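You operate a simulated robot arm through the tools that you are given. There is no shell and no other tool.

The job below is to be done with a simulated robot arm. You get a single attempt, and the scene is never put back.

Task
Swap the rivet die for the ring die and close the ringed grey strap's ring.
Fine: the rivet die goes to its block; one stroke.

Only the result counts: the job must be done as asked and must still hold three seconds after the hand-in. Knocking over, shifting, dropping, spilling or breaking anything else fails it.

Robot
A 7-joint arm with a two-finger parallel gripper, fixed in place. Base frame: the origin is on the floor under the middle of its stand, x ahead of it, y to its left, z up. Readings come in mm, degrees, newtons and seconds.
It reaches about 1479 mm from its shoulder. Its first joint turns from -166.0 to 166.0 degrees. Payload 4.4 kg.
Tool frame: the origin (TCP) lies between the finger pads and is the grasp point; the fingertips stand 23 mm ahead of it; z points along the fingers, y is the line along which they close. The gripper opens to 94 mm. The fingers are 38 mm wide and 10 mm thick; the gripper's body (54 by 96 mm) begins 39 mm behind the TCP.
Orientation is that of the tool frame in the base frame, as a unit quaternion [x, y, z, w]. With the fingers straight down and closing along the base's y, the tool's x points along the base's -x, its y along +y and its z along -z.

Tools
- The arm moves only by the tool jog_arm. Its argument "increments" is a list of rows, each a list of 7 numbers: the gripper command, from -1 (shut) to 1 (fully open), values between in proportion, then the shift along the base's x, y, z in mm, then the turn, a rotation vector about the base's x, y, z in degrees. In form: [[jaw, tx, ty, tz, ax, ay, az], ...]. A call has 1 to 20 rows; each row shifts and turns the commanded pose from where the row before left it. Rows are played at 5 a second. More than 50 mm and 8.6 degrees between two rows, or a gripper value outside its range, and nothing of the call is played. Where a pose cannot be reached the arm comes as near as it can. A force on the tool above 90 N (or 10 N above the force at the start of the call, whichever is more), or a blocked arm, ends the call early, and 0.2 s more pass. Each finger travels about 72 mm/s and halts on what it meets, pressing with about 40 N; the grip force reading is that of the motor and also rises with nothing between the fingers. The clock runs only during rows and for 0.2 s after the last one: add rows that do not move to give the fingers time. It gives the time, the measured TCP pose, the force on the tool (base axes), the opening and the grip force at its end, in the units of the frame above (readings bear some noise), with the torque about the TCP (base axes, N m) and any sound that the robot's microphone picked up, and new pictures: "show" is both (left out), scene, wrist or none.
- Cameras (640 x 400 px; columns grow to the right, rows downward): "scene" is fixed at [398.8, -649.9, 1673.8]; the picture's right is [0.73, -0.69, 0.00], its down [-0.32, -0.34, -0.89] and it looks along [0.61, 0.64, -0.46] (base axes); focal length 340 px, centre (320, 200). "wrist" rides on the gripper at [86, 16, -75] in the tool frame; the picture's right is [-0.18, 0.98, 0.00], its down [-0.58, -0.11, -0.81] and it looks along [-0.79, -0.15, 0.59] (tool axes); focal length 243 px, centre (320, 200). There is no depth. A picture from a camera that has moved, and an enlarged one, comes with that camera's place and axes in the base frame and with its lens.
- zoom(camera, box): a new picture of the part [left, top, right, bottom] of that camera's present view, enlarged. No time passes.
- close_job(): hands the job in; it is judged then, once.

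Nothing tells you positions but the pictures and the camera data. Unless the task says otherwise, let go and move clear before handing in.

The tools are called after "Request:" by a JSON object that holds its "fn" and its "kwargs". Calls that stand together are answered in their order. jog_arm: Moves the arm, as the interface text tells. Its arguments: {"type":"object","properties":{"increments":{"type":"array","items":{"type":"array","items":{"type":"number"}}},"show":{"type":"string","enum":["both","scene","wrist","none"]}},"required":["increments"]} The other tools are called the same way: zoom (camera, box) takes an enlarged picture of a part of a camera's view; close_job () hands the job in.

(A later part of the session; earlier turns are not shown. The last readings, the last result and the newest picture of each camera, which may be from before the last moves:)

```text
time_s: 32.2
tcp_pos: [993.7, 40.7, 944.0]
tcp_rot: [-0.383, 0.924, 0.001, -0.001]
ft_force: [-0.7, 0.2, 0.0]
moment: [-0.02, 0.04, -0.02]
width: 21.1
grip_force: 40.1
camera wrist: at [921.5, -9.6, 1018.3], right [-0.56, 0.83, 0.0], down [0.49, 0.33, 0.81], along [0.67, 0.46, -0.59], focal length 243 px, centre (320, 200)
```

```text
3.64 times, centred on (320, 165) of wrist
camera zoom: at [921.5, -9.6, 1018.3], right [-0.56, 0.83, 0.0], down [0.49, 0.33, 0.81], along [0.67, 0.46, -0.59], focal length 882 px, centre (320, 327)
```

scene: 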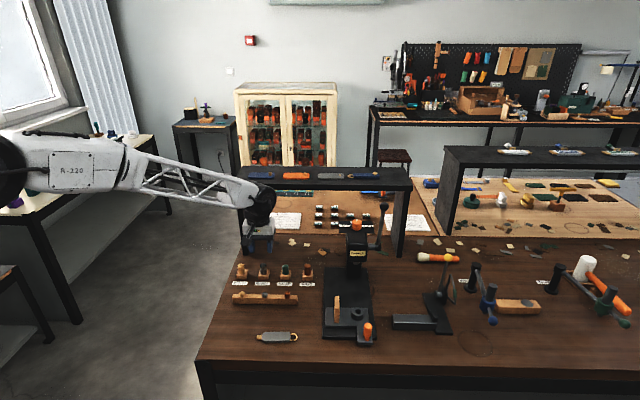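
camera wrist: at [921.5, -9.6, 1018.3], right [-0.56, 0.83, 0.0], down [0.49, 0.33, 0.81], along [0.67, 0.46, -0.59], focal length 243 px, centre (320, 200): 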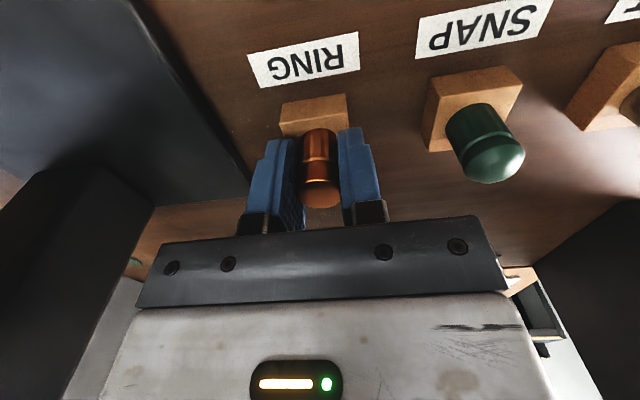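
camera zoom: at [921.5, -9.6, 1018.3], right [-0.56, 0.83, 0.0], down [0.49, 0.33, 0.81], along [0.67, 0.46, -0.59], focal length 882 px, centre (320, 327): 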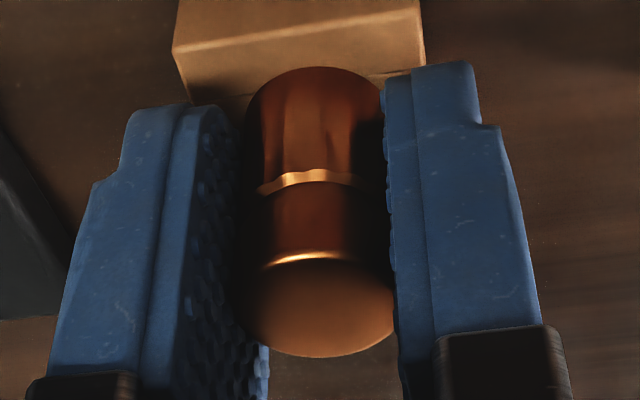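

The ring die is gripped (21 mm, 40 N). I lift it clear, back out toward the bench front, then move right to the tray socket at ≈(971, −203).

Request:
{"fn": "jog_arm", "kwargs": {"increments": [[-1, 0, 0, 8, 0, 0, 0], [-1, 0, 0, 12, 0, 0, 0], [-1, 0, 0, 20, 0, 0, 0], [-1, 0, 0, 35, 0, 0, 0], [-1, 0, 0, 40, 0, 0, 0], [-1, -26.9, -26.9, 0, 0, 0, 0], [-1, -26.9, -26.9, 0, 0, 0, 0], [-1, -26.9, -26.9, 0, 0, 0, 0], [-1, -26.9, -26.9, 0, 0, 0, 0], [-1, -26.9, -26.9, 0, 0, 0, 0], [-1, 27.5, -27.5, 0, 0, 0, 0], [-1, 27.5, -27.5, 0, 0, 0, 0], [-1, 27.5, -27.5, 0, 0, 0, 0], [-1, 27.5, -27.5, 0, 0, 0, 0], [-1, 0, 0, 0, 0, 0, 0], [-1, 0, 0, 0, 0, 0, 0]]}}

Request:
{"fn": "zoom", "kwargs": {"camera": "wrist", "box": [270, 10, 370, 100]}}

Request:
{"fn": "zoom", "kwargs": {"camera": "scene", "box": [325, 265, 395, 335]}}

Request:
{"fn": "zoom", "kwargs": {"camera": "wrist", "box": [280, 110, 360, 220]}}

```text
time_s: 35.6
tcp_pos: [968.9, -206.6, 1058.9]
tcp_rot: [-0.383, 0.924, -0.001, 0.0]
ft_force: [-0.5, -0.1, 0.2]
moment: [0.0, 0.03, -0.01]
width: 20.8
grip_force: 40.5
camera wrist: at [897.5, -256.1, 1134.5], right [-0.56, 0.83, 0.0], down [0.49, 0.33, 0.81], along [0.67, 0.46, -0.59], focal length 243 px, centre (320, 200)
```

scene: 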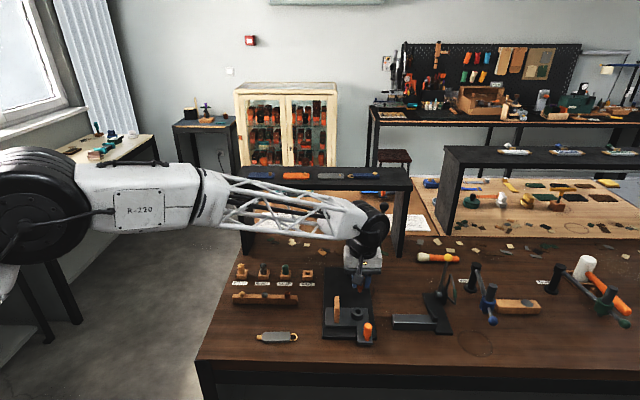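
wrist: 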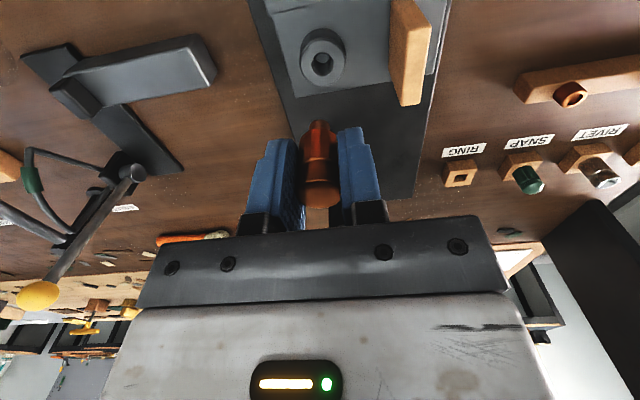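

```text
4.44 times, centred on (320, 55) of wrist
camera zoom: at [897.5, -256.1, 1134.5], right [-0.56, 0.83, 0.0], down [0.49, 0.33, 0.81], along [0.67, 0.46, -0.59], focal length 1078 px, centre (320, 844)
```

zoom: 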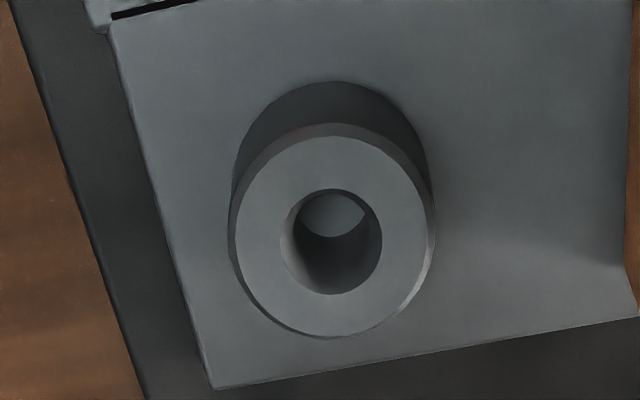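

```text
5.71 times, centred on (360, 300) of scene
camera zoom: at [398.8, -649.9, 1673.8], right [0.73, -0.69, 0.0], down [-0.32, -0.34, -0.89], along [0.61, 0.64, -0.46], focal length 1945 px, centre (91, -371)
```

zoom: 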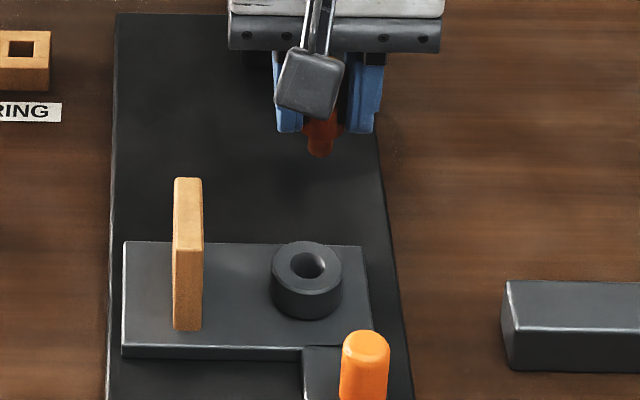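

```text
3.64 times, centred on (320, 165) of wrist
camera zoom: at [897.5, -256.1, 1134.5], right [-0.56, 0.83, 0.0], down [0.49, 0.33, 0.81], along [0.67, 0.46, -0.59], focal length 882 px, centre (320, 327)
```

zoom: 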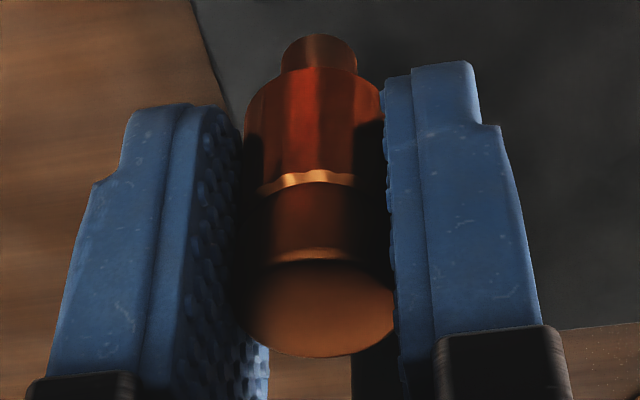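

Both cameras put the socket at (970.8, −203.2, 937.6) and the die axis about 2 mm off. I correct and descend until the tip is just above the bore.

Request:
{"fn": "jog_arm", "kwargs": {"increments": [[-1, -0.5, 2.3, 0, 0, 0, 0], [-1, 0, 0, -25, 0, 0, 0], [-1, 0, 0, -25, 0, 0, 0], [-1, 0, 0, -22, 0, 0, 0], [-1, 0, 0, 0, 0, 0, 0], [-1, 0, 0, 0, 0, 0, 0]], "show": "wrist"}}

Request:
{"fn": "zoom", "kwargs": {"camera": "wrist", "box": [280, 80, 360, 130]}}

Request:
{"fn": "zoom", "kwargs": {"camera": "scene", "box": [348, 298, 372, 328]}}

```text
time_s: 37.0
tcp_pos: [970.0, -202.4, 986.8]
tcp_rot: [-0.383, 0.924, 0.0, 0.0]
ft_force: [-0.1, 0.2, -0.3]
moment: [0.01, 0.02, -0.03]
width: 20.9
grip_force: 40.2
camera wrist: at [898.3, -252.0, 1060.4], right [-0.56, 0.83, 0.0], down [0.49, 0.33, 0.81], along [0.67, 0.46, -0.59], focal length 243 px, centre (320, 200)
```

wrist: 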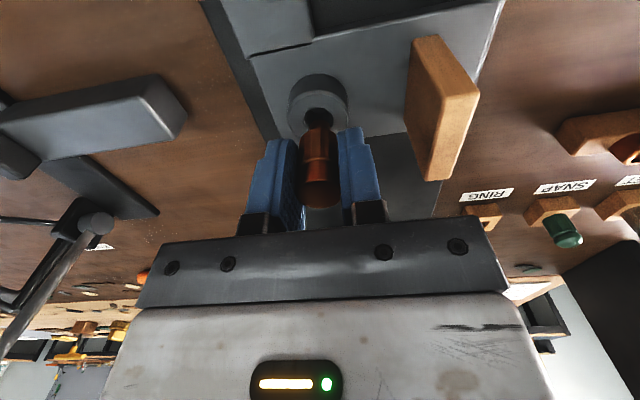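

```text
8.00 times, centred on (320, 105) of wrist
camera zoom: at [898.3, -252.0, 1060.4], right [-0.56, 0.83, 0.0], down [0.49, 0.33, 0.81], along [0.67, 0.46, -0.59], focal length 1941 px, centre (320, 960)
```

zoom: 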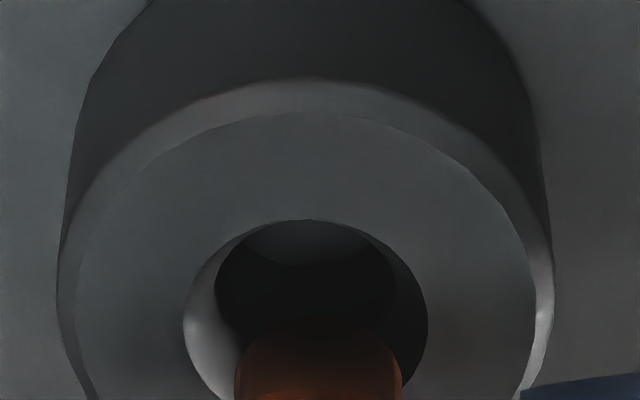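

```text
13.33 times, centred on (360, 313) of scene
camera zoom: at [398.8, -649.9, 1673.8], right [0.73, -0.69, 0.0], down [-0.32, -0.34, -0.89], along [0.61, 0.64, -0.46], focal length 4538 px, centre (-213, -1307)
```

zoom: 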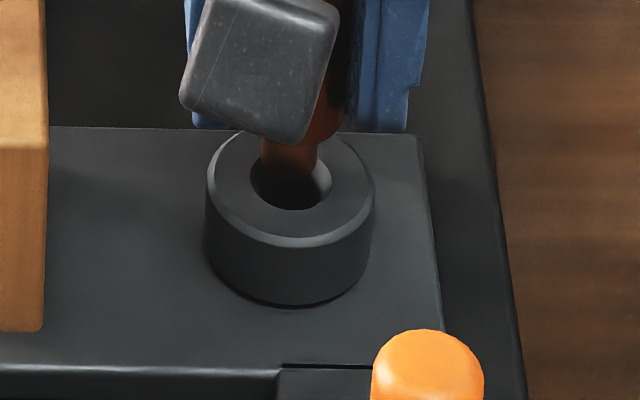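

About 0.9 mm lateral correction needed; then I lower into the bore watching the force.

Request:
{"fn": "jog_arm", "kwargs": {"increments": [[-1, 0.1, -1.0, 0, 0, 0, 0], [-1, 0, 0, -2, 0, 0, 0], [-1, 0, 0, -2, 0, 0, 0], [-1, 0, 0, 0, 0, 0, 0], [-1, 0, 0, 0, 0, 0, 0]], "show": "none"}}

Request:
{"fn": "zoom", "kwargs": {"camera": "wrist", "box": [280, 85, 360, 145]}}

Request:
{"fn": "zoom", "kwargs": {"camera": "scene", "box": [348, 298, 372, 328]}}

```text
time_s: 38.2
tcp_pos: [968.4, -202.9, 984.2]
tcp_rot: [-0.382, 0.924, 0.0, 0.0]
ft_force: [-0.6, -0.7, 0.3]
moment: [-0.04, -0.03, 0.0]
width: 20.7
grip_force: 39.8
```

```text
6.67 times, centred on (320, 115) of wrist
camera zoom: at [896.5, -252.7, 1058.0], right [-0.56, 0.83, 0.0], down [0.49, 0.33, 0.81], along [0.67, 0.46, -0.59], focal length 1618 px, centre (320, 767)
```

zoom: 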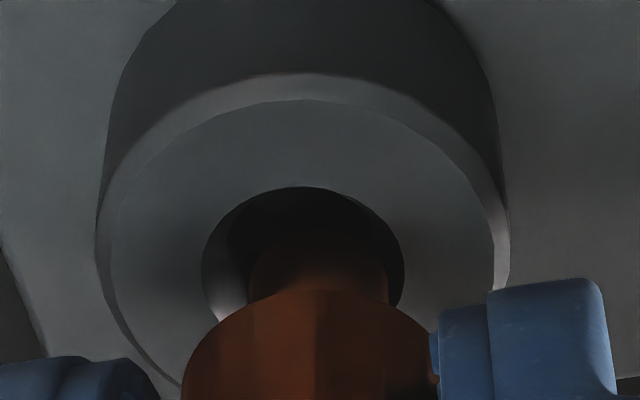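

```text
13.33 times, centred on (360, 313) of scene
camera zoom: at [398.8, -649.9, 1673.8], right [0.73, -0.69, 0.0], down [-0.32, -0.34, -0.89], along [0.61, 0.64, -0.46], focal length 4538 px, centre (-213, -1307)
```

zoom: 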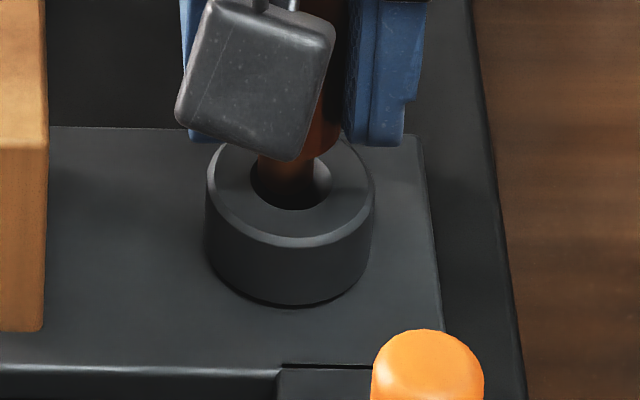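

Request:
{"fn": "jog_arm", "kwargs": {"increments": [[-1, 0.9, -1.3, 0, 0, 0, 0], [-1, 0, 0, 0, 0, 0, 0], [-1, 0, 0, 0, 0, 0, 0]], "show": "none"}}

Request:
{"fn": "zoom", "kwargs": {"camera": "wrist", "box": [280, 85, 360, 145]}}

Request:
{"fn": "zoom", "kwargs": {"camera": "scene", "box": [348, 298, 372, 328]}}

```text
time_s: 39.0
tcp_pos: [970.1, -204.9, 984.7]
tcp_rot: [-0.383, 0.924, -0.001, 0.0]
ft_force: [-0.9, 0.1, -1.1]
moment: [0.0, -0.02, -0.02]
width: 20.9
grip_force: 40.3
```

```text
6.67 times, centred on (320, 115) of wrist
camera zoom: at [896.9, -253.6, 1058.3], right [-0.56, 0.83, 0.0], down [0.49, 0.33, 0.81], along [0.67, 0.46, -0.59], focal length 1618 px, centre (320, 767)
```

zoom: 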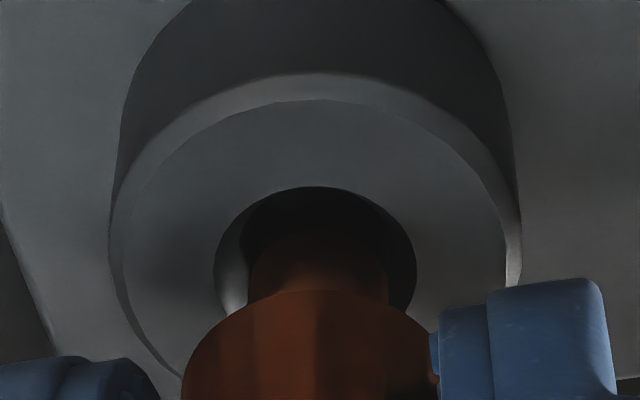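

```text
13.33 times, centred on (360, 313) of scene
camera zoom: at [398.8, -649.9, 1673.8], right [0.73, -0.69, 0.0], down [-0.32, -0.34, -0.89], along [0.61, 0.64, -0.46], focal length 4538 px, centre (-213, -1307)
```

zoom: 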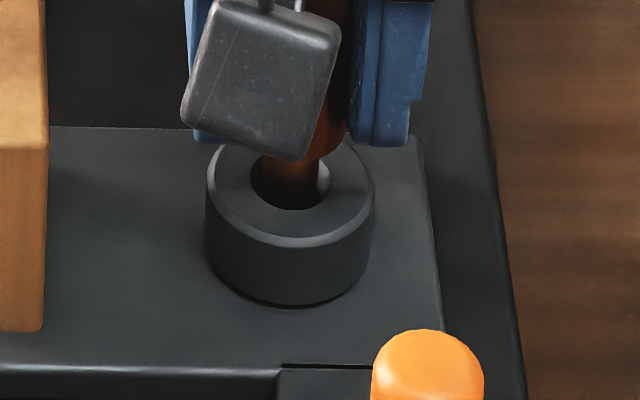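

Now centred in both views. Lowering into the socket.

Request:
{"fn": "jog_arm", "kwargs": {"increments": [[-1, 0, 0, -3, 0, 0, 0], [-1, 0, 0, -3, 0, 0, 0], [-1, 0, 0, -3, 0, 0, 0], [-1, 0, 0, -3, 0, 0, 0], [-1, 0, 0, 0, 0, 0, 0]], "show": "none"}}

Request:
{"fn": "zoom", "kwargs": {"camera": "scene", "box": [348, 298, 372, 328]}}

Request:
{"fn": "zoom", "kwargs": {"camera": "wrist", "box": [270, 90, 370, 190]}}

```text
time_s: 40.2
tcp_pos: [968.4, -203.9, 970.5]
tcp_rot: [-0.383, 0.924, 0.0, 0.0]
ft_force: [-0.6, -0.2, 0.9]
moment: [-0.02, 0.02, 0.0]
width: 20.8
grip_force: 40.0
```

```text
13.33 times, centred on (360, 313) of scene
camera zoom: at [398.8, -649.9, 1673.8], right [0.73, -0.69, 0.0], down [-0.32, -0.34, -0.89], along [0.61, 0.64, -0.46], focal length 4538 px, centre (-213, -1307)
```

zoom: 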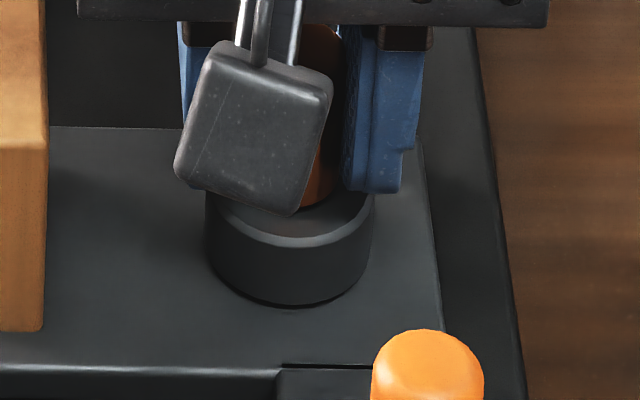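

```text
4.00 times, centred on (320, 140) of wrist
camera zoom: at [896.5, -253.1, 1044.9], right [-0.56, 0.83, 0.0], down [0.49, 0.33, 0.81], along [0.67, 0.46, -0.59], focal length 970 px, centre (320, 440)
```

zoom: 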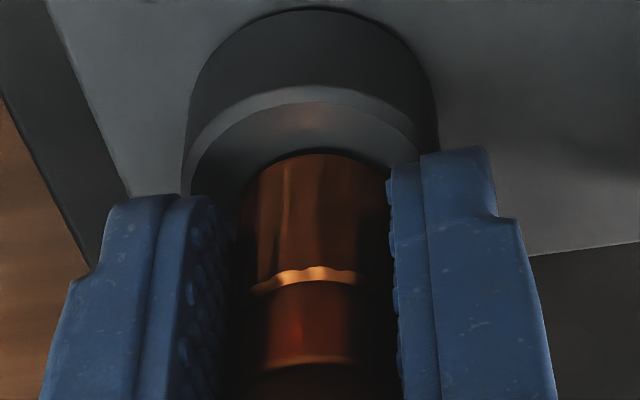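

Request:
{"fn": "jog_arm", "kwargs": {"increments": [[-1, 0, 0, -1, 0, 0, 0], [-1, 0, 0, -1, 0, 0, 0], [-1, 0, 0, -0.5, 0, 0, 0], [-1, 0, 0, 0, 0, 0, 0]], "show": "none"}}

Request:
{"fn": "zoom", "kwargs": {"camera": "wrist", "box": [270, 90, 370, 190]}}

```text
time_s: 41.2
tcp_pos: [969.2, -203.7, 968.5]
tcp_rot: [-0.382, 0.924, 0.0, 0.001]
ft_force: [0.6, -0.5, -0.8]
moment: [0.0, 0.0, 0.0]
width: 20.7
grip_force: 40.4
```

```text
4.00 times, centred on (320, 140) of wrist
camera zoom: at [897.3, -253.0, 1043.1], right [-0.56, 0.83, 0.0], down [0.49, 0.33, 0.81], along [0.67, 0.46, -0.59], focal length 970 px, centre (320, 440)
```

zoom: 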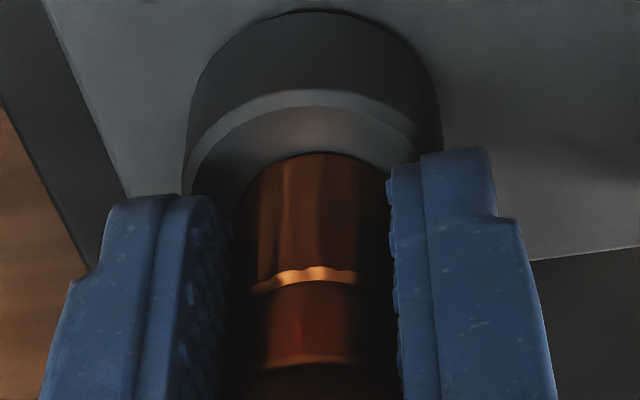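

Request:
{"fn": "jog_arm", "kwargs": {"increments": [[-1, 0, 0, -0.7, 0, 0, 0], [-1, 0, 0, -0.7, 0, 0, 0], [-1, 0, 0, 0, 0, 0, 0]], "show": "none"}}

```text
time_s: 42.0
tcp_pos: [968.8, -204.6, 968.4]
tcp_rot: [-0.383, 0.924, 0.0, 0.0]
ft_force: [0.0, 1.1, 0.7]
moment: [0.02, 0.02, -0.01]
width: 20.9
grip_force: 40.0
```

No contact force yet; I continue in small steps.

Request:
{"fn": "jog_arm", "kwargs": {"increments": [[-1, 0, 0, -0.7, 0, 0, 0], [-1, 0, 0, -0.7, 0, 0, 0], [-1, 0, 0, 0, 0, 0, 0]], "show": "none"}}

Request:
{"fn": "zoom", "kwargs": {"camera": "wrist", "box": [270, 90, 370, 190]}}

Request:
{"fn": "zoom", "kwargs": {"camera": "scene", "box": [340, 285, 380, 330]}}

```text
time_s: 42.8
tcp_pos: [968.9, -203.6, 967.0]
tcp_rot: [-0.383, 0.924, 0.0, 0.002]
ft_force: [-1.2, 3.0, 15.7]
moment: [0.04, 0.05, 0.0]
width: 20.9
grip_force: 39.1
```

```text
4.00 times, centred on (320, 140) of wrist
camera zoom: at [897.3, -253.3, 1041.9], right [-0.56, 0.83, 0.0], down [0.49, 0.33, 0.81], along [0.67, 0.46, -0.59], focal length 970 px, centre (320, 440)
```

zoom: 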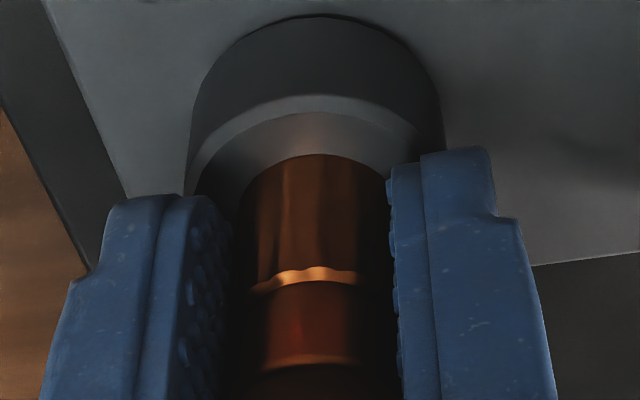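

```text
8.89 times, centred on (360, 308) of scene
camera zoom: at [398.8, -649.9, 1673.8], right [0.73, -0.69, 0.0], down [-0.32, -0.34, -0.89], along [0.61, 0.64, -0.46], focal length 3025 px, centre (-36, -756)
```

zoom: 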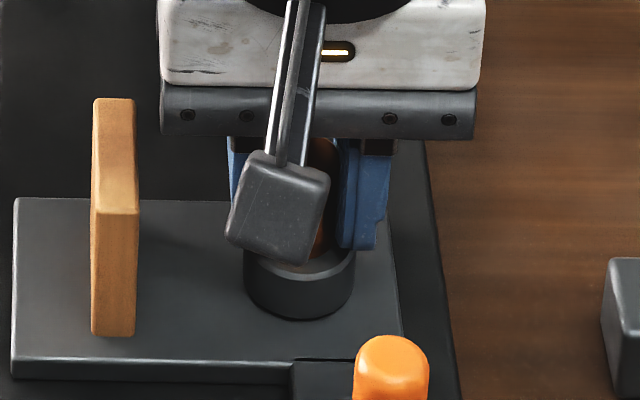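

Contact at z≈967 as predicted: the ring die is seated in the socket. I release and rise to check.

Request:
{"fn": "jog_arm", "kwargs": {"increments": [[-1, 0, 0, 0.6, 0, 0, 0], [-0.4, 0, 0, 0, 0, 0, 0], [-0.1, 0, 0, 0, 0, 0, 0], [-0.1, 0, 0, 0, 0, 0, 0], [-0.1, 0, 0, 10, 0, 0, 0], [-0.1, 0, 0, 25, 0, 0, 0], [-0.1, 0, 0, 30, 0, 0, 0], [-0.1, 0, 0, 30, 0, 0, 0], [-0.1, 0, 0, 0, 0, 0, 0]]}}

Request:
{"fn": "zoom", "kwargs": {"camera": "scene", "box": [320, 270, 400, 350]}}

Request:
{"fn": "zoom", "kwargs": {"camera": "wrist", "box": [240, 10, 400, 110]}}

```text
time_s: 44.8
tcp_pos: [966.5, -202.8, 1060.2]
tcp_rot: [-0.383, 0.924, 0.001, 0.0]
ft_force: [0.5, -1.2, 0.2]
moment: [0.05, -0.02, -0.03]
width: 42.5
grip_force: 0.0
camera wrist: at [895.4, -252.6, 1134.6], right [-0.56, 0.83, 0.0], down [0.49, 0.33, 0.81], along [0.67, 0.46, -0.59], focal length 243 px, centre (320, 200)
```

scene: 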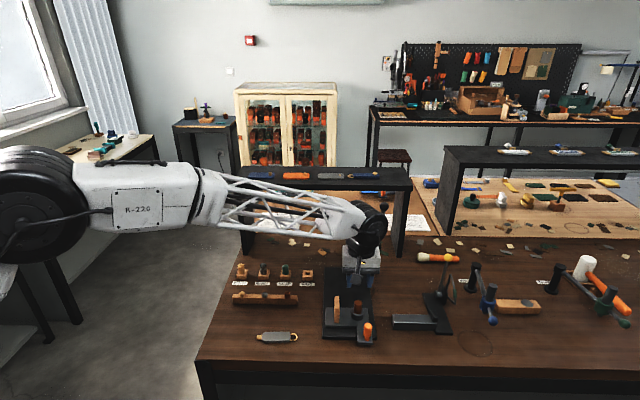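
wrist: 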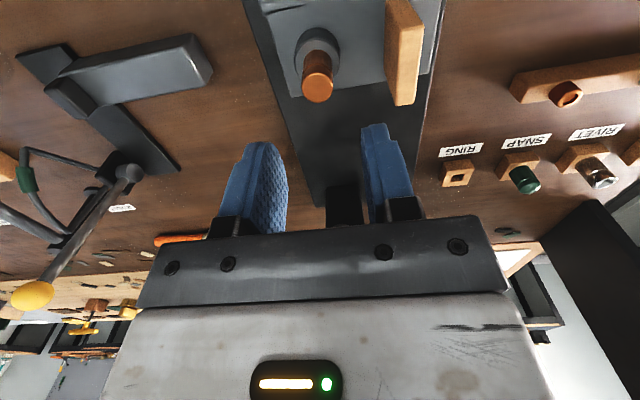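

```text
5.00 times, centred on (360, 310) of scene
camera zoom: at [398.8, -649.9, 1673.8], right [0.73, -0.69, 0.0], down [-0.32, -0.34, -0.89], along [0.61, 0.64, -0.46], focal length 1702 px, centre (120, -350)
```

zoom: 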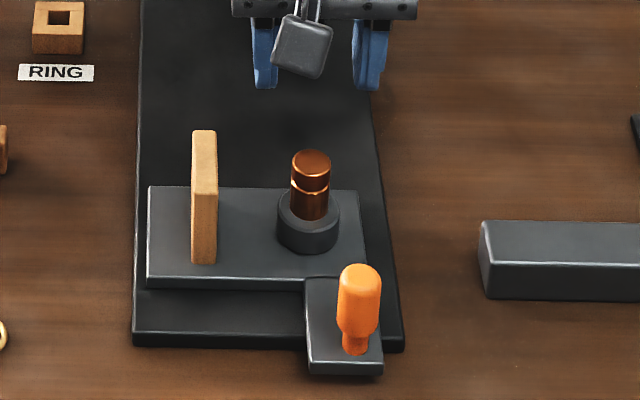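

```text
4.00 times, centred on (320, 60) of wrist
camera zoom: at [895.4, -252.6, 1134.6], right [-0.56, 0.83, 0.0], down [0.49, 0.33, 0.81], along [0.67, 0.46, -0.59], focal length 970 px, centre (320, 760)
```

zoom: 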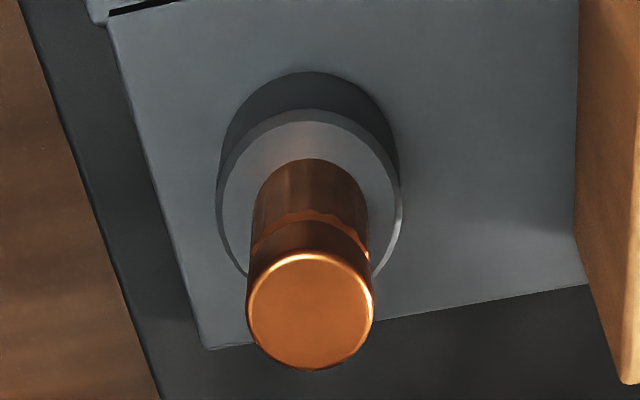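

Ring die seated. Now I'll measure the wooden rest's top and look at the strap from above before grasping it.

Request:
{"fn": "zoom", "kwargs": {"camera": "wrist", "box": [340, 0, 460, 110]}}

Request:
{"fn": "jog_arm", "kwargs": {"increments": [[0.6, -30, 10, 20, 0, 0, 0], [0.6, -40, 20, 20, 0, 0, 0], [0.6, -40, 20, 0, 0, 0, 0], [0.6, -40, 20, 0, 0, 0, 0], [0.6, -40, 20, 0, 0, 0, 0], [0.6, 0, 0, 0, 0, 0, 0], [0.6, 0, 0, 0, 0, 0, 0]]}}

Request:
{"fn": "zoom", "kwargs": {"camera": "wrist", "box": [200, 0, 440, 150]}}

```text
3.64 times, centred on (400, 55) of wrist
camera zoom: at [895.4, -252.6, 1134.6], right [-0.56, 0.83, 0.0], down [0.49, 0.33, 0.81], along [0.67, 0.46, -0.59], focal length 882 px, centre (29, 727)
```

zoom: 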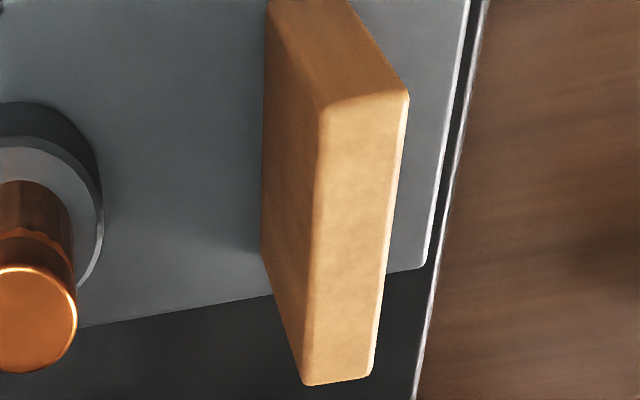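

```text
time_s: 46.4
tcp_pos: [777.6, -116.2, 1102.7]
tcp_rot: [-0.382, 0.924, 0.0, 0.0]
ft_force: [1.1, -0.9, -0.3]
moment: [0.0, -0.03, -0.03]
width: 75.2
grip_force: 0.1
camera wrist: at [705.0, -165.5, 1177.2], right [-0.56, 0.83, 0.0], down [0.49, 0.33, 0.81], along [0.67, 0.46, -0.59], focal length 243 px, centre (320, 200)
```

scene: 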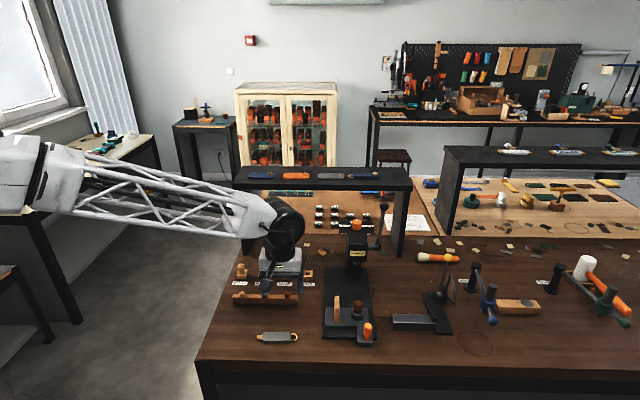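
wrist: 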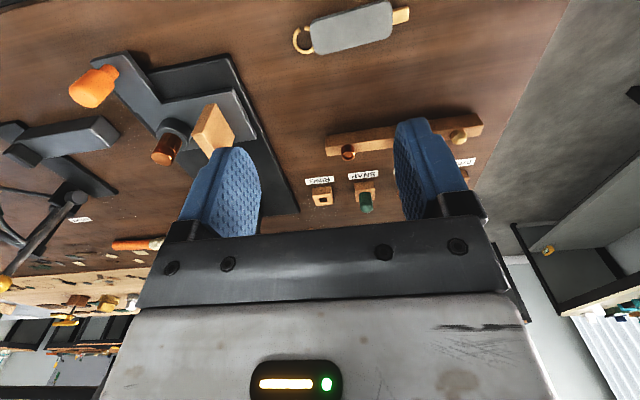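

```text
2.67 times, centred on (320, 75) of wrist
camera zoom: at [705.0, -165.5, 1177.2], right [-0.56, 0.83, 0.0], down [0.49, 0.33, 0.81], along [0.67, 0.46, -0.59], focal length 647 px, centre (320, 533)
```

zoom: 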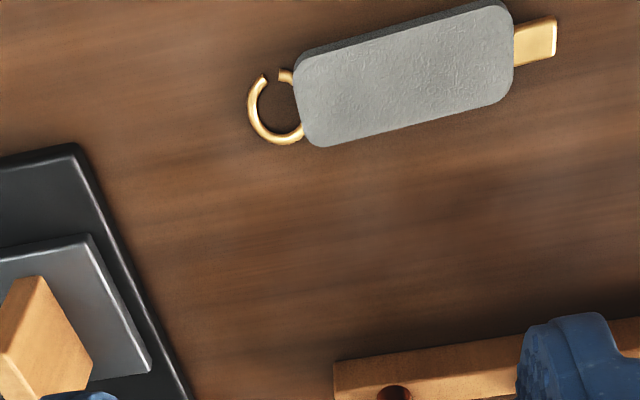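

The rest top is z≈970 with its centre at (927.7, −159), and the die top is z≈973.5 at (970.5, −203.4), spaced 62 mm along the bench. The strap (ring toward the press) must be gripped across its width, so I rotate the wrist −90° above it.

Request:
{"fn": "jog_arm", "kwargs": {"increments": [[0.6, 0, 0, 0, 0, 0, -7.5], [0.6, 0, 0, 0, 0, 0, -7.5], [0.6, 0, 0, 0, 0, 0, -7.5], [0.6, -1, 2, 0, 0, 0, -7.5], [0.6, -1, 2, 0, 0, 0, -7.5], [0.6, -1, 2, 0, 0, 0, -7.5], [0.6, -1, 2, 0, 0, 0, -7.5], [0.6, -1, 2, 0, 0, 0, -7.5], [0.6, -1, 2, 0, 0, 0, -7.5], [0.6, -1, 2, 0, 0, 0, -7.5], [0.6, 0, 2, 0, 0, 0, -7.5], [0.6, 0, 1, 0, 0, 0, -7.5], [0.6, 0, 0, 0, 0, 0, 0], [0.6, 0, 0, 0, 0, 0, 0]]}}

Request:
{"fn": "zoom", "kwargs": {"camera": "wrist", "box": [220, 0, 420, 125]}}

```text
time_s: 49.4
tcp_pos: [772.1, -96.6, 1102.3]
tcp_rot: [0.383, 0.924, 0.0, 0.0]
ft_force: [-0.1, 0.2, 0.2]
moment: [0.01, 0.0, 0.0]
width: 75.2
grip_force: 0.1
camera wrist: at [722.6, -24.1, 1176.0], right [0.83, 0.56, 0.0], down [0.33, -0.49, 0.81], along [0.46, -0.67, -0.59], focal length 243 px, centre (320, 200)
```

scene: 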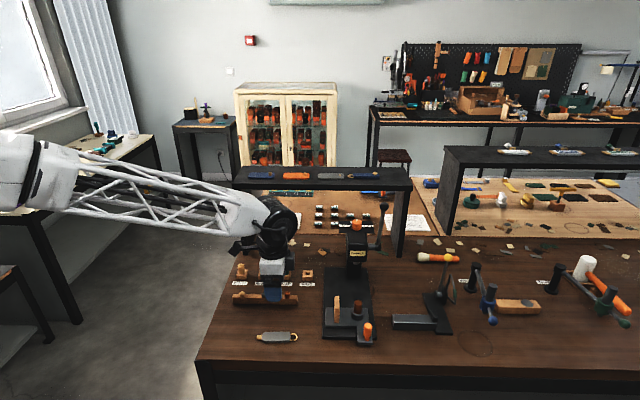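
wrist: 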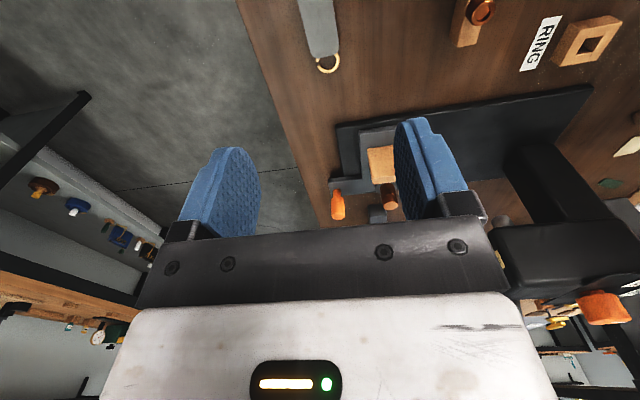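

```text
3.20 times, centred on (320, 62) of wrist
camera zoom: at [722.6, -24.1, 1176.0], right [0.83, 0.56, 0.0], down [0.33, -0.49, 0.81], along [0.46, -0.67, -0.59], focal length 776 px, centre (320, 640)
```

zoom: 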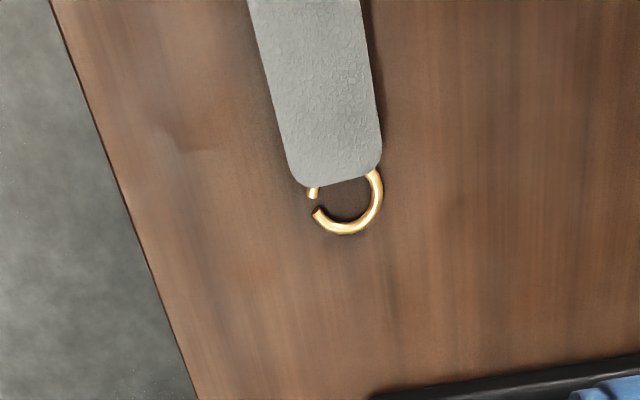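

The strap is 30 mm wide, its axis at about −42.7°, with the ring centre near (798.5, −120.5). I turn the tool +2.3° to match it and come lower.

Request:
{"fn": "jog_arm", "kwargs": {"increments": [[0.2, 1, -0.5, -30, 0, 0, 2.3], [0.2, 1, -0.5, -30, 0, 0, 0], [0.2, 0, 0, -30, 0, 0, 0], [0.2, 0, 0, -20, 0, 0, 0], [0.2, 0, 0, 0, 0, 0, 0], [0.2, 0, 0, 0, 0, 0, 0]]}}

Request:
{"fn": "zoom", "kwargs": {"camera": "wrist", "box": [220, 30, 420, 155]}}

Request:
{"fn": "zoom", "kwargs": {"camera": "scene", "box": [245, 300, 315, 350]}}

```text
time_s: 50.8
tcp_pos: [773.0, -97.3, 991.6]
tcp_rot: [0.364, 0.931, 0.0, 0.0]
ft_force: [0.0, 0.4, 0.0]
moment: [-0.01, -0.02, 0.0]
width: 56.6
grip_force: 0.1
camera wrist: at [721.2, -27.3, 1065.1], right [0.8, 0.6, 0.0], down [0.35, -0.47, 0.81], along [0.48, -0.65, -0.59], focal length 243 px, centre (320, 200)
```

scene: 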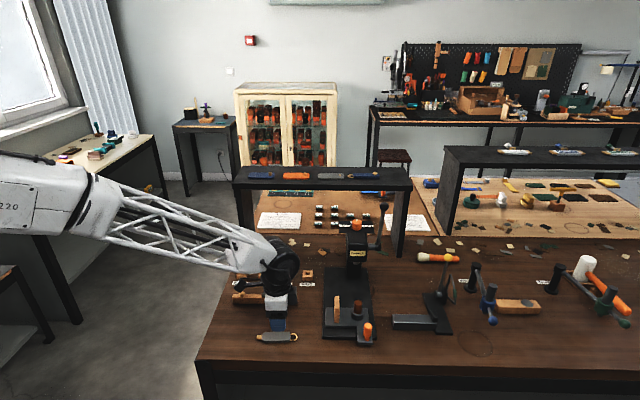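
wrist: 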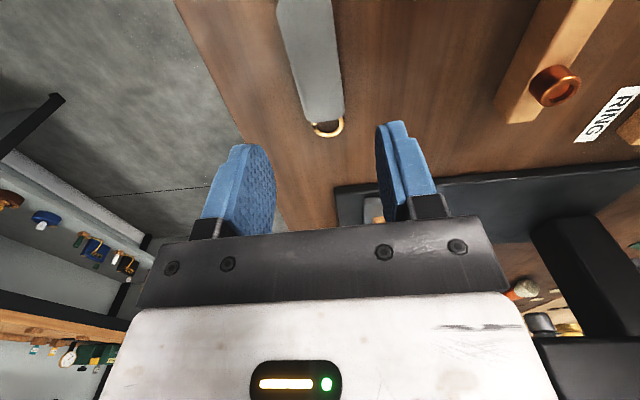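

```text
3.20 times, centred on (320, 92) of wrist
camera zoom: at [721.2, -27.3, 1065.1], right [0.8, 0.6, 0.0], down [0.35, -0.47, 0.81], along [0.48, -0.65, -0.59], focal length 776 px, centre (320, 544)
```

zoom: 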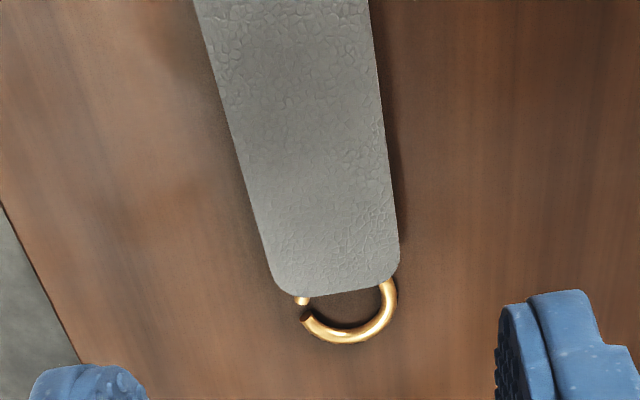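

```text
8.00 times, centred on (280, 325) of scene
camera zoom: at [398.8, -649.9, 1673.8], right [0.73, -0.69, 0.0], down [-0.32, -0.34, -0.89], along [0.61, 0.64, -0.46], focal length 2723 px, centre (640, -800)
```

zoom: 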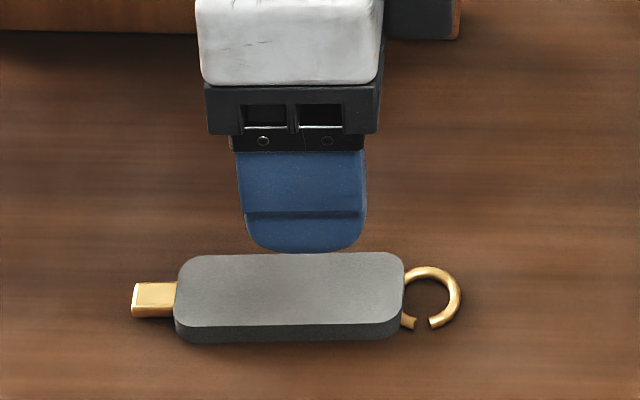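

The tool is on the strap's midline (width 30 mm) with the ring 33 mm ahead of the TCP — the grip point I want. I descend toward the bench in steps.

Request:
{"fn": "jog_arm", "kwargs": {"increments": [[0.0, 0, 0, -20, 0, 0, 0], [0.0, 0, 0, -20, 0, 0, 0], [0.0, 0, 0, -18, 0, 0, 0], [0.0, 0, 0, 0, 0, 0, 0], [0.0, 0, 0, 0, 0, 0, 0]], "show": "wrist"}}

Request:
{"fn": "zoom", "kwargs": {"camera": "scene", "box": [255, 315, 305, 350]}}

Request:
{"fn": "zoom", "kwargs": {"camera": "wrist", "box": [220, 60, 420, 200]}}

```text
time_s: 52.0
tcp_pos: [772.4, -97.0, 934.9]
tcp_rot: [0.364, 0.931, 0.0, 0.0]
ft_force: [-0.6, -0.1, 0.3]
moment: [-0.03, -0.01, 0.03]
width: 47.3
grip_force: 0.1
camera wrist: at [719.8, -27.3, 1009.2], right [0.8, 0.6, 0.0], down [0.35, -0.47, 0.81], along [0.48, -0.65, -0.59], focal length 243 px, centre (320, 200)
```

wrist: 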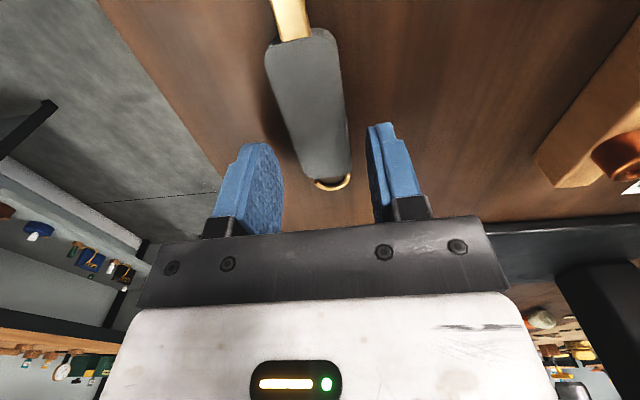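

```text
11.43 times, centred on (280, 332) of scene
camera zoom: at [398.8, -649.9, 1673.8], right [0.73, -0.69, 0.0], down [-0.32, -0.34, -0.89], along [0.61, 0.64, -0.46], focal length 3890 px, centre (777, -1314)
```

zoom: 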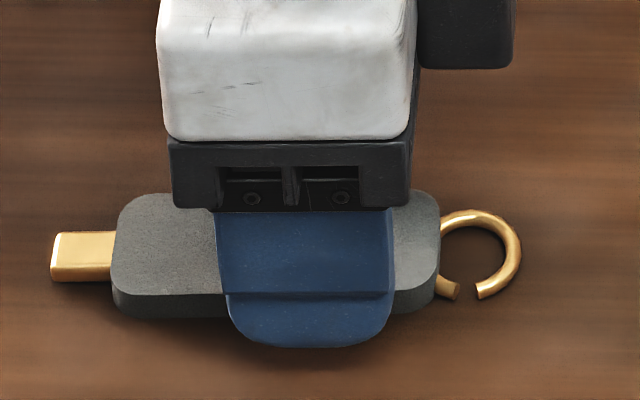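

```text
2.86 times, centred on (320, 130) of wrist
camera zoom: at [719.8, -27.3, 1009.2], right [0.8, 0.6, 0.0], down [0.35, -0.47, 0.81], along [0.48, -0.65, -0.59], focal length 693 px, centre (320, 400)
```

zoom: 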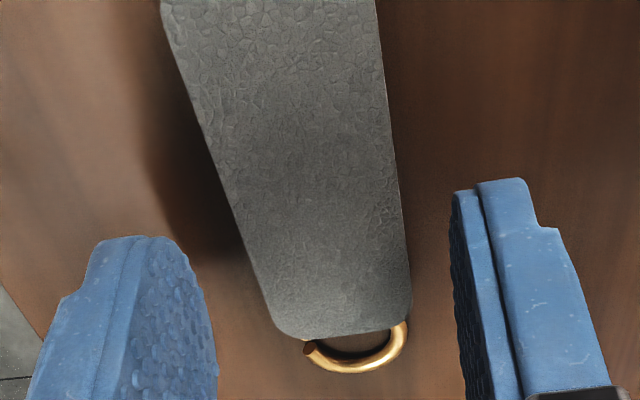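

About 10 mm remain under the fingertips. I lower 8 mm and close on the strap sides.

Request:
{"fn": "jog_arm", "kwargs": {"increments": [[0.0, 0, 0, -4, 0, 0, 0], [0.0, 0, 0, -4, 0, 0, 0], [0.0, 0, 0, 0, 0, 0, 0], [0.0, 0, 0, 0, 0, 0, 0]], "show": "none"}}

Request:
{"fn": "zoom", "kwargs": {"camera": "scene", "box": [255, 315, 305, 350]}}

```text
time_s: 53.0
tcp_pos: [772.8, -98.2, 925.1]
tcp_rot: [0.365, 0.931, 0.0, -0.001]
ft_force: [-0.7, 0.1, 0.0]
moment: [0.01, 0.01, -0.01]
width: 47.2
grip_force: 0.0
```

```text
11.43 times, centred on (280, 332) of scene
camera zoom: at [398.8, -649.9, 1673.8], right [0.73, -0.69, 0.0], down [-0.32, -0.34, -0.89], along [0.61, 0.64, -0.46], focal length 3890 px, centre (777, -1314)
```

zoom: 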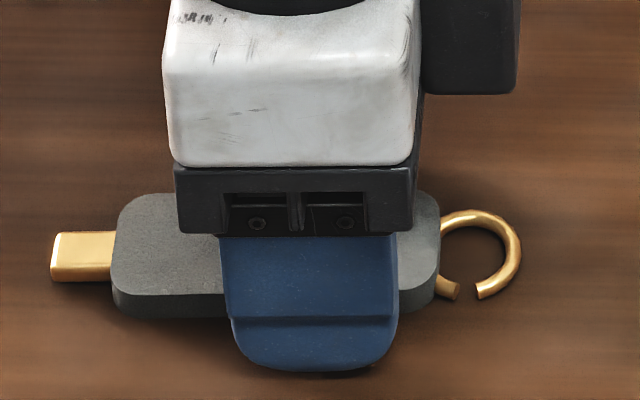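

Fingertips are ~1–2 mm above the bench. Closing on the strap.

Request:
{"fn": "jog_arm", "kwargs": {"increments": [[-0.2, 0, 0, 0, 0, 0, 0], [-0.3, 0, 0, 0, 0, 0, 0], [-1, 0, 0, 0, 0, 0, 0], [-1, 0, 0, 0, 0, 0, 0], [-1, 0, 0, 0, 0, 0, 0], [-1, 0, 0, 0, 0, 0, 0]]}}

Request:
{"fn": "zoom", "kwargs": {"camera": "scene", "box": [255, 315, 305, 350]}}

Request:
{"fn": "zoom", "kwargs": {"camera": "wrist", "box": [220, 60, 420, 200]}}

```text
time_s: 54.4
tcp_pos: [773.2, -97.4, 925.9]
tcp_rot: [0.364, 0.931, 0.0, 0.0]
ft_force: [0.2, -0.3, -0.2]
moment: [0.01, 0.01, 0.04]
width: 28.4
grip_force: 40.2
camera wrist: at [720.7, -27.0, 1000.3], right [0.8, 0.6, 0.0], down [0.35, -0.47, 0.81], along [0.48, -0.65, -0.59], focal length 243 px, centre (320, 200)
```

scene: 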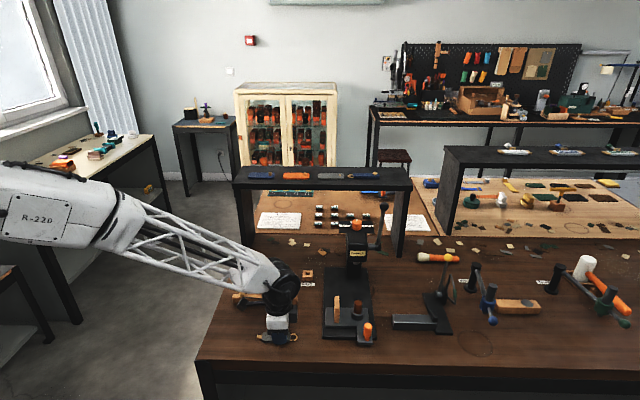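
wrist: 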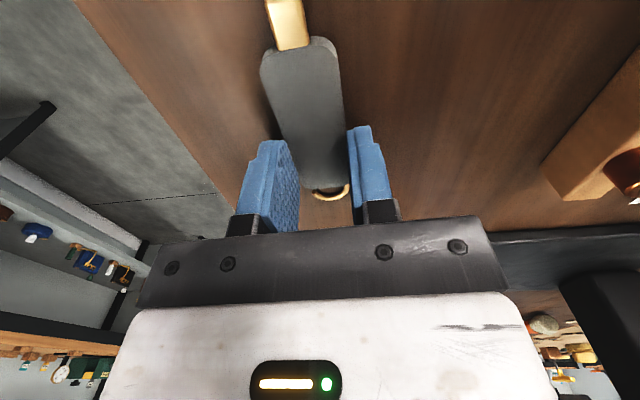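

```text
11.43 times, centred on (280, 332) of scene
camera zoom: at [398.8, -649.9, 1673.8], right [0.73, -0.69, 0.0], down [-0.32, -0.34, -0.89], along [0.61, 0.64, -0.46], focal length 3890 px, centre (777, -1314)
```

zoom: 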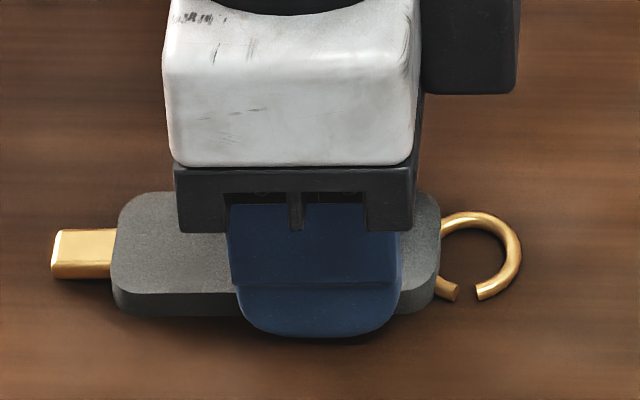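

```text
2.86 times, centred on (320, 130) of wrist
camera zoom: at [720.7, -27.0, 1000.3], right [0.8, 0.6, 0.0], down [0.35, -0.47, 0.81], along [0.48, -0.65, -0.59], focal length 693 px, centre (320, 400)
```

zoom: 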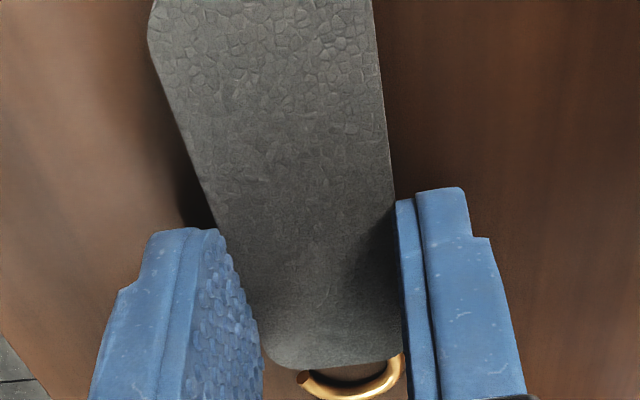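

Strap gripped (28 mm, 40 N). I lift it slowly and check that it stays level.

Request:
{"fn": "jog_arm", "kwargs": {"increments": [[-1, 0, 0, 5, 0, 0, 0], [-1, 0, 0, 10, 0, 0, 0], [-1, 0, 0, 20, 0, 0, 0], [-1, 0, 0, 30, 0, 0, 0], [-1, 0, 0, 30, 0, 0, 0], [-1, 0, 0, 25, 0, 0, 0], [-1, 0, 0, 0, 0, 0, 0], [-1, 0, 0, 0, 0, 0, 0]]}}

Request:
{"fn": "zoom", "kwargs": {"camera": "scene", "box": [240, 270, 320, 330]}}

Request:
{"fn": "zoom", "kwargs": {"camera": "wrist", "box": [220, 0, 420, 200]}}

```text
time_s: 56.2
tcp_pos: [771.7, -95.9, 1047.8]
tcp_rot: [0.364, 0.931, 0.0, 0.0]
ft_force: [0.9, -0.7, -0.3]
moment: [-0.03, -0.01, -0.02]
width: 28.2
grip_force: 39.6
camera wrist: at [720.1, -26.0, 1122.1], right [0.8, 0.6, 0.0], down [0.35, -0.47, 0.81], along [0.48, -0.65, -0.59], focal length 243 px, centre (320, 200)
```

scene: 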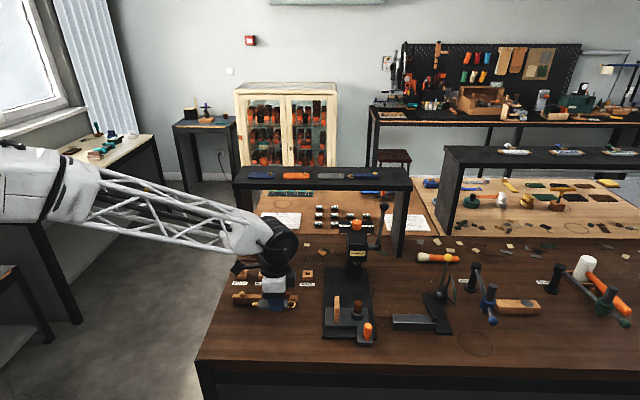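
wrist: 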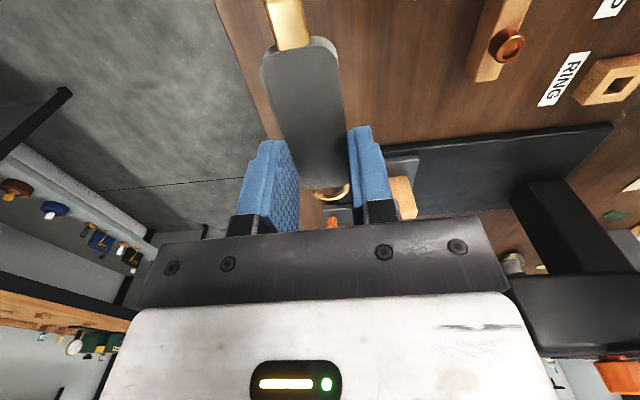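

```text
6.67 times, centred on (280, 300) of scene
camera zoom: at [398.8, -649.9, 1673.8], right [0.73, -0.69, 0.0], down [-0.32, -0.34, -0.89], along [0.61, 0.64, -0.46], focal length 2269 px, centre (587, -467)
```

zoom: 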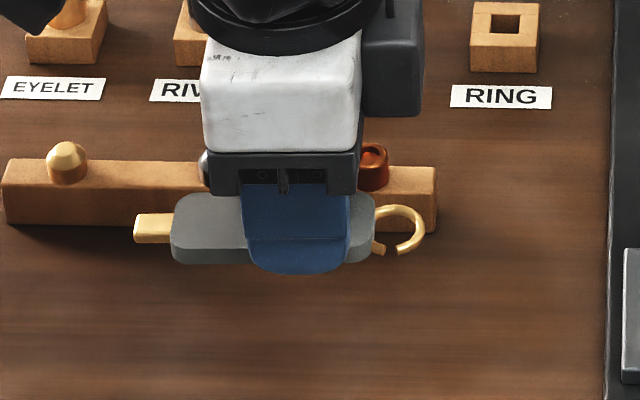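

```text
2.00 times, centred on (320, 100) of wrist
camera zoom: at [720.1, -26.0, 1122.1], right [0.8, 0.6, 0.0], down [0.35, -0.47, 0.81], along [0.48, -0.65, -0.59], focal length 485 px, centre (320, 400)
```

zoom: 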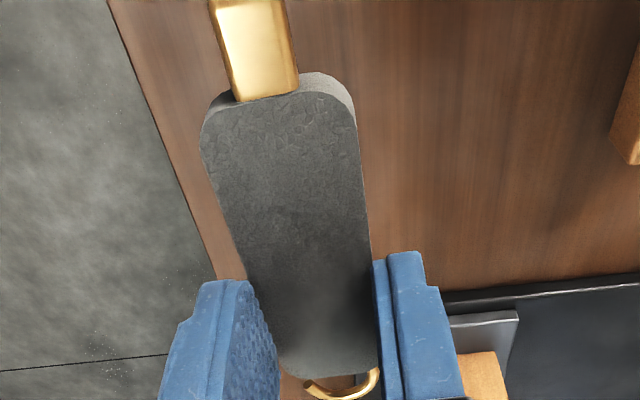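

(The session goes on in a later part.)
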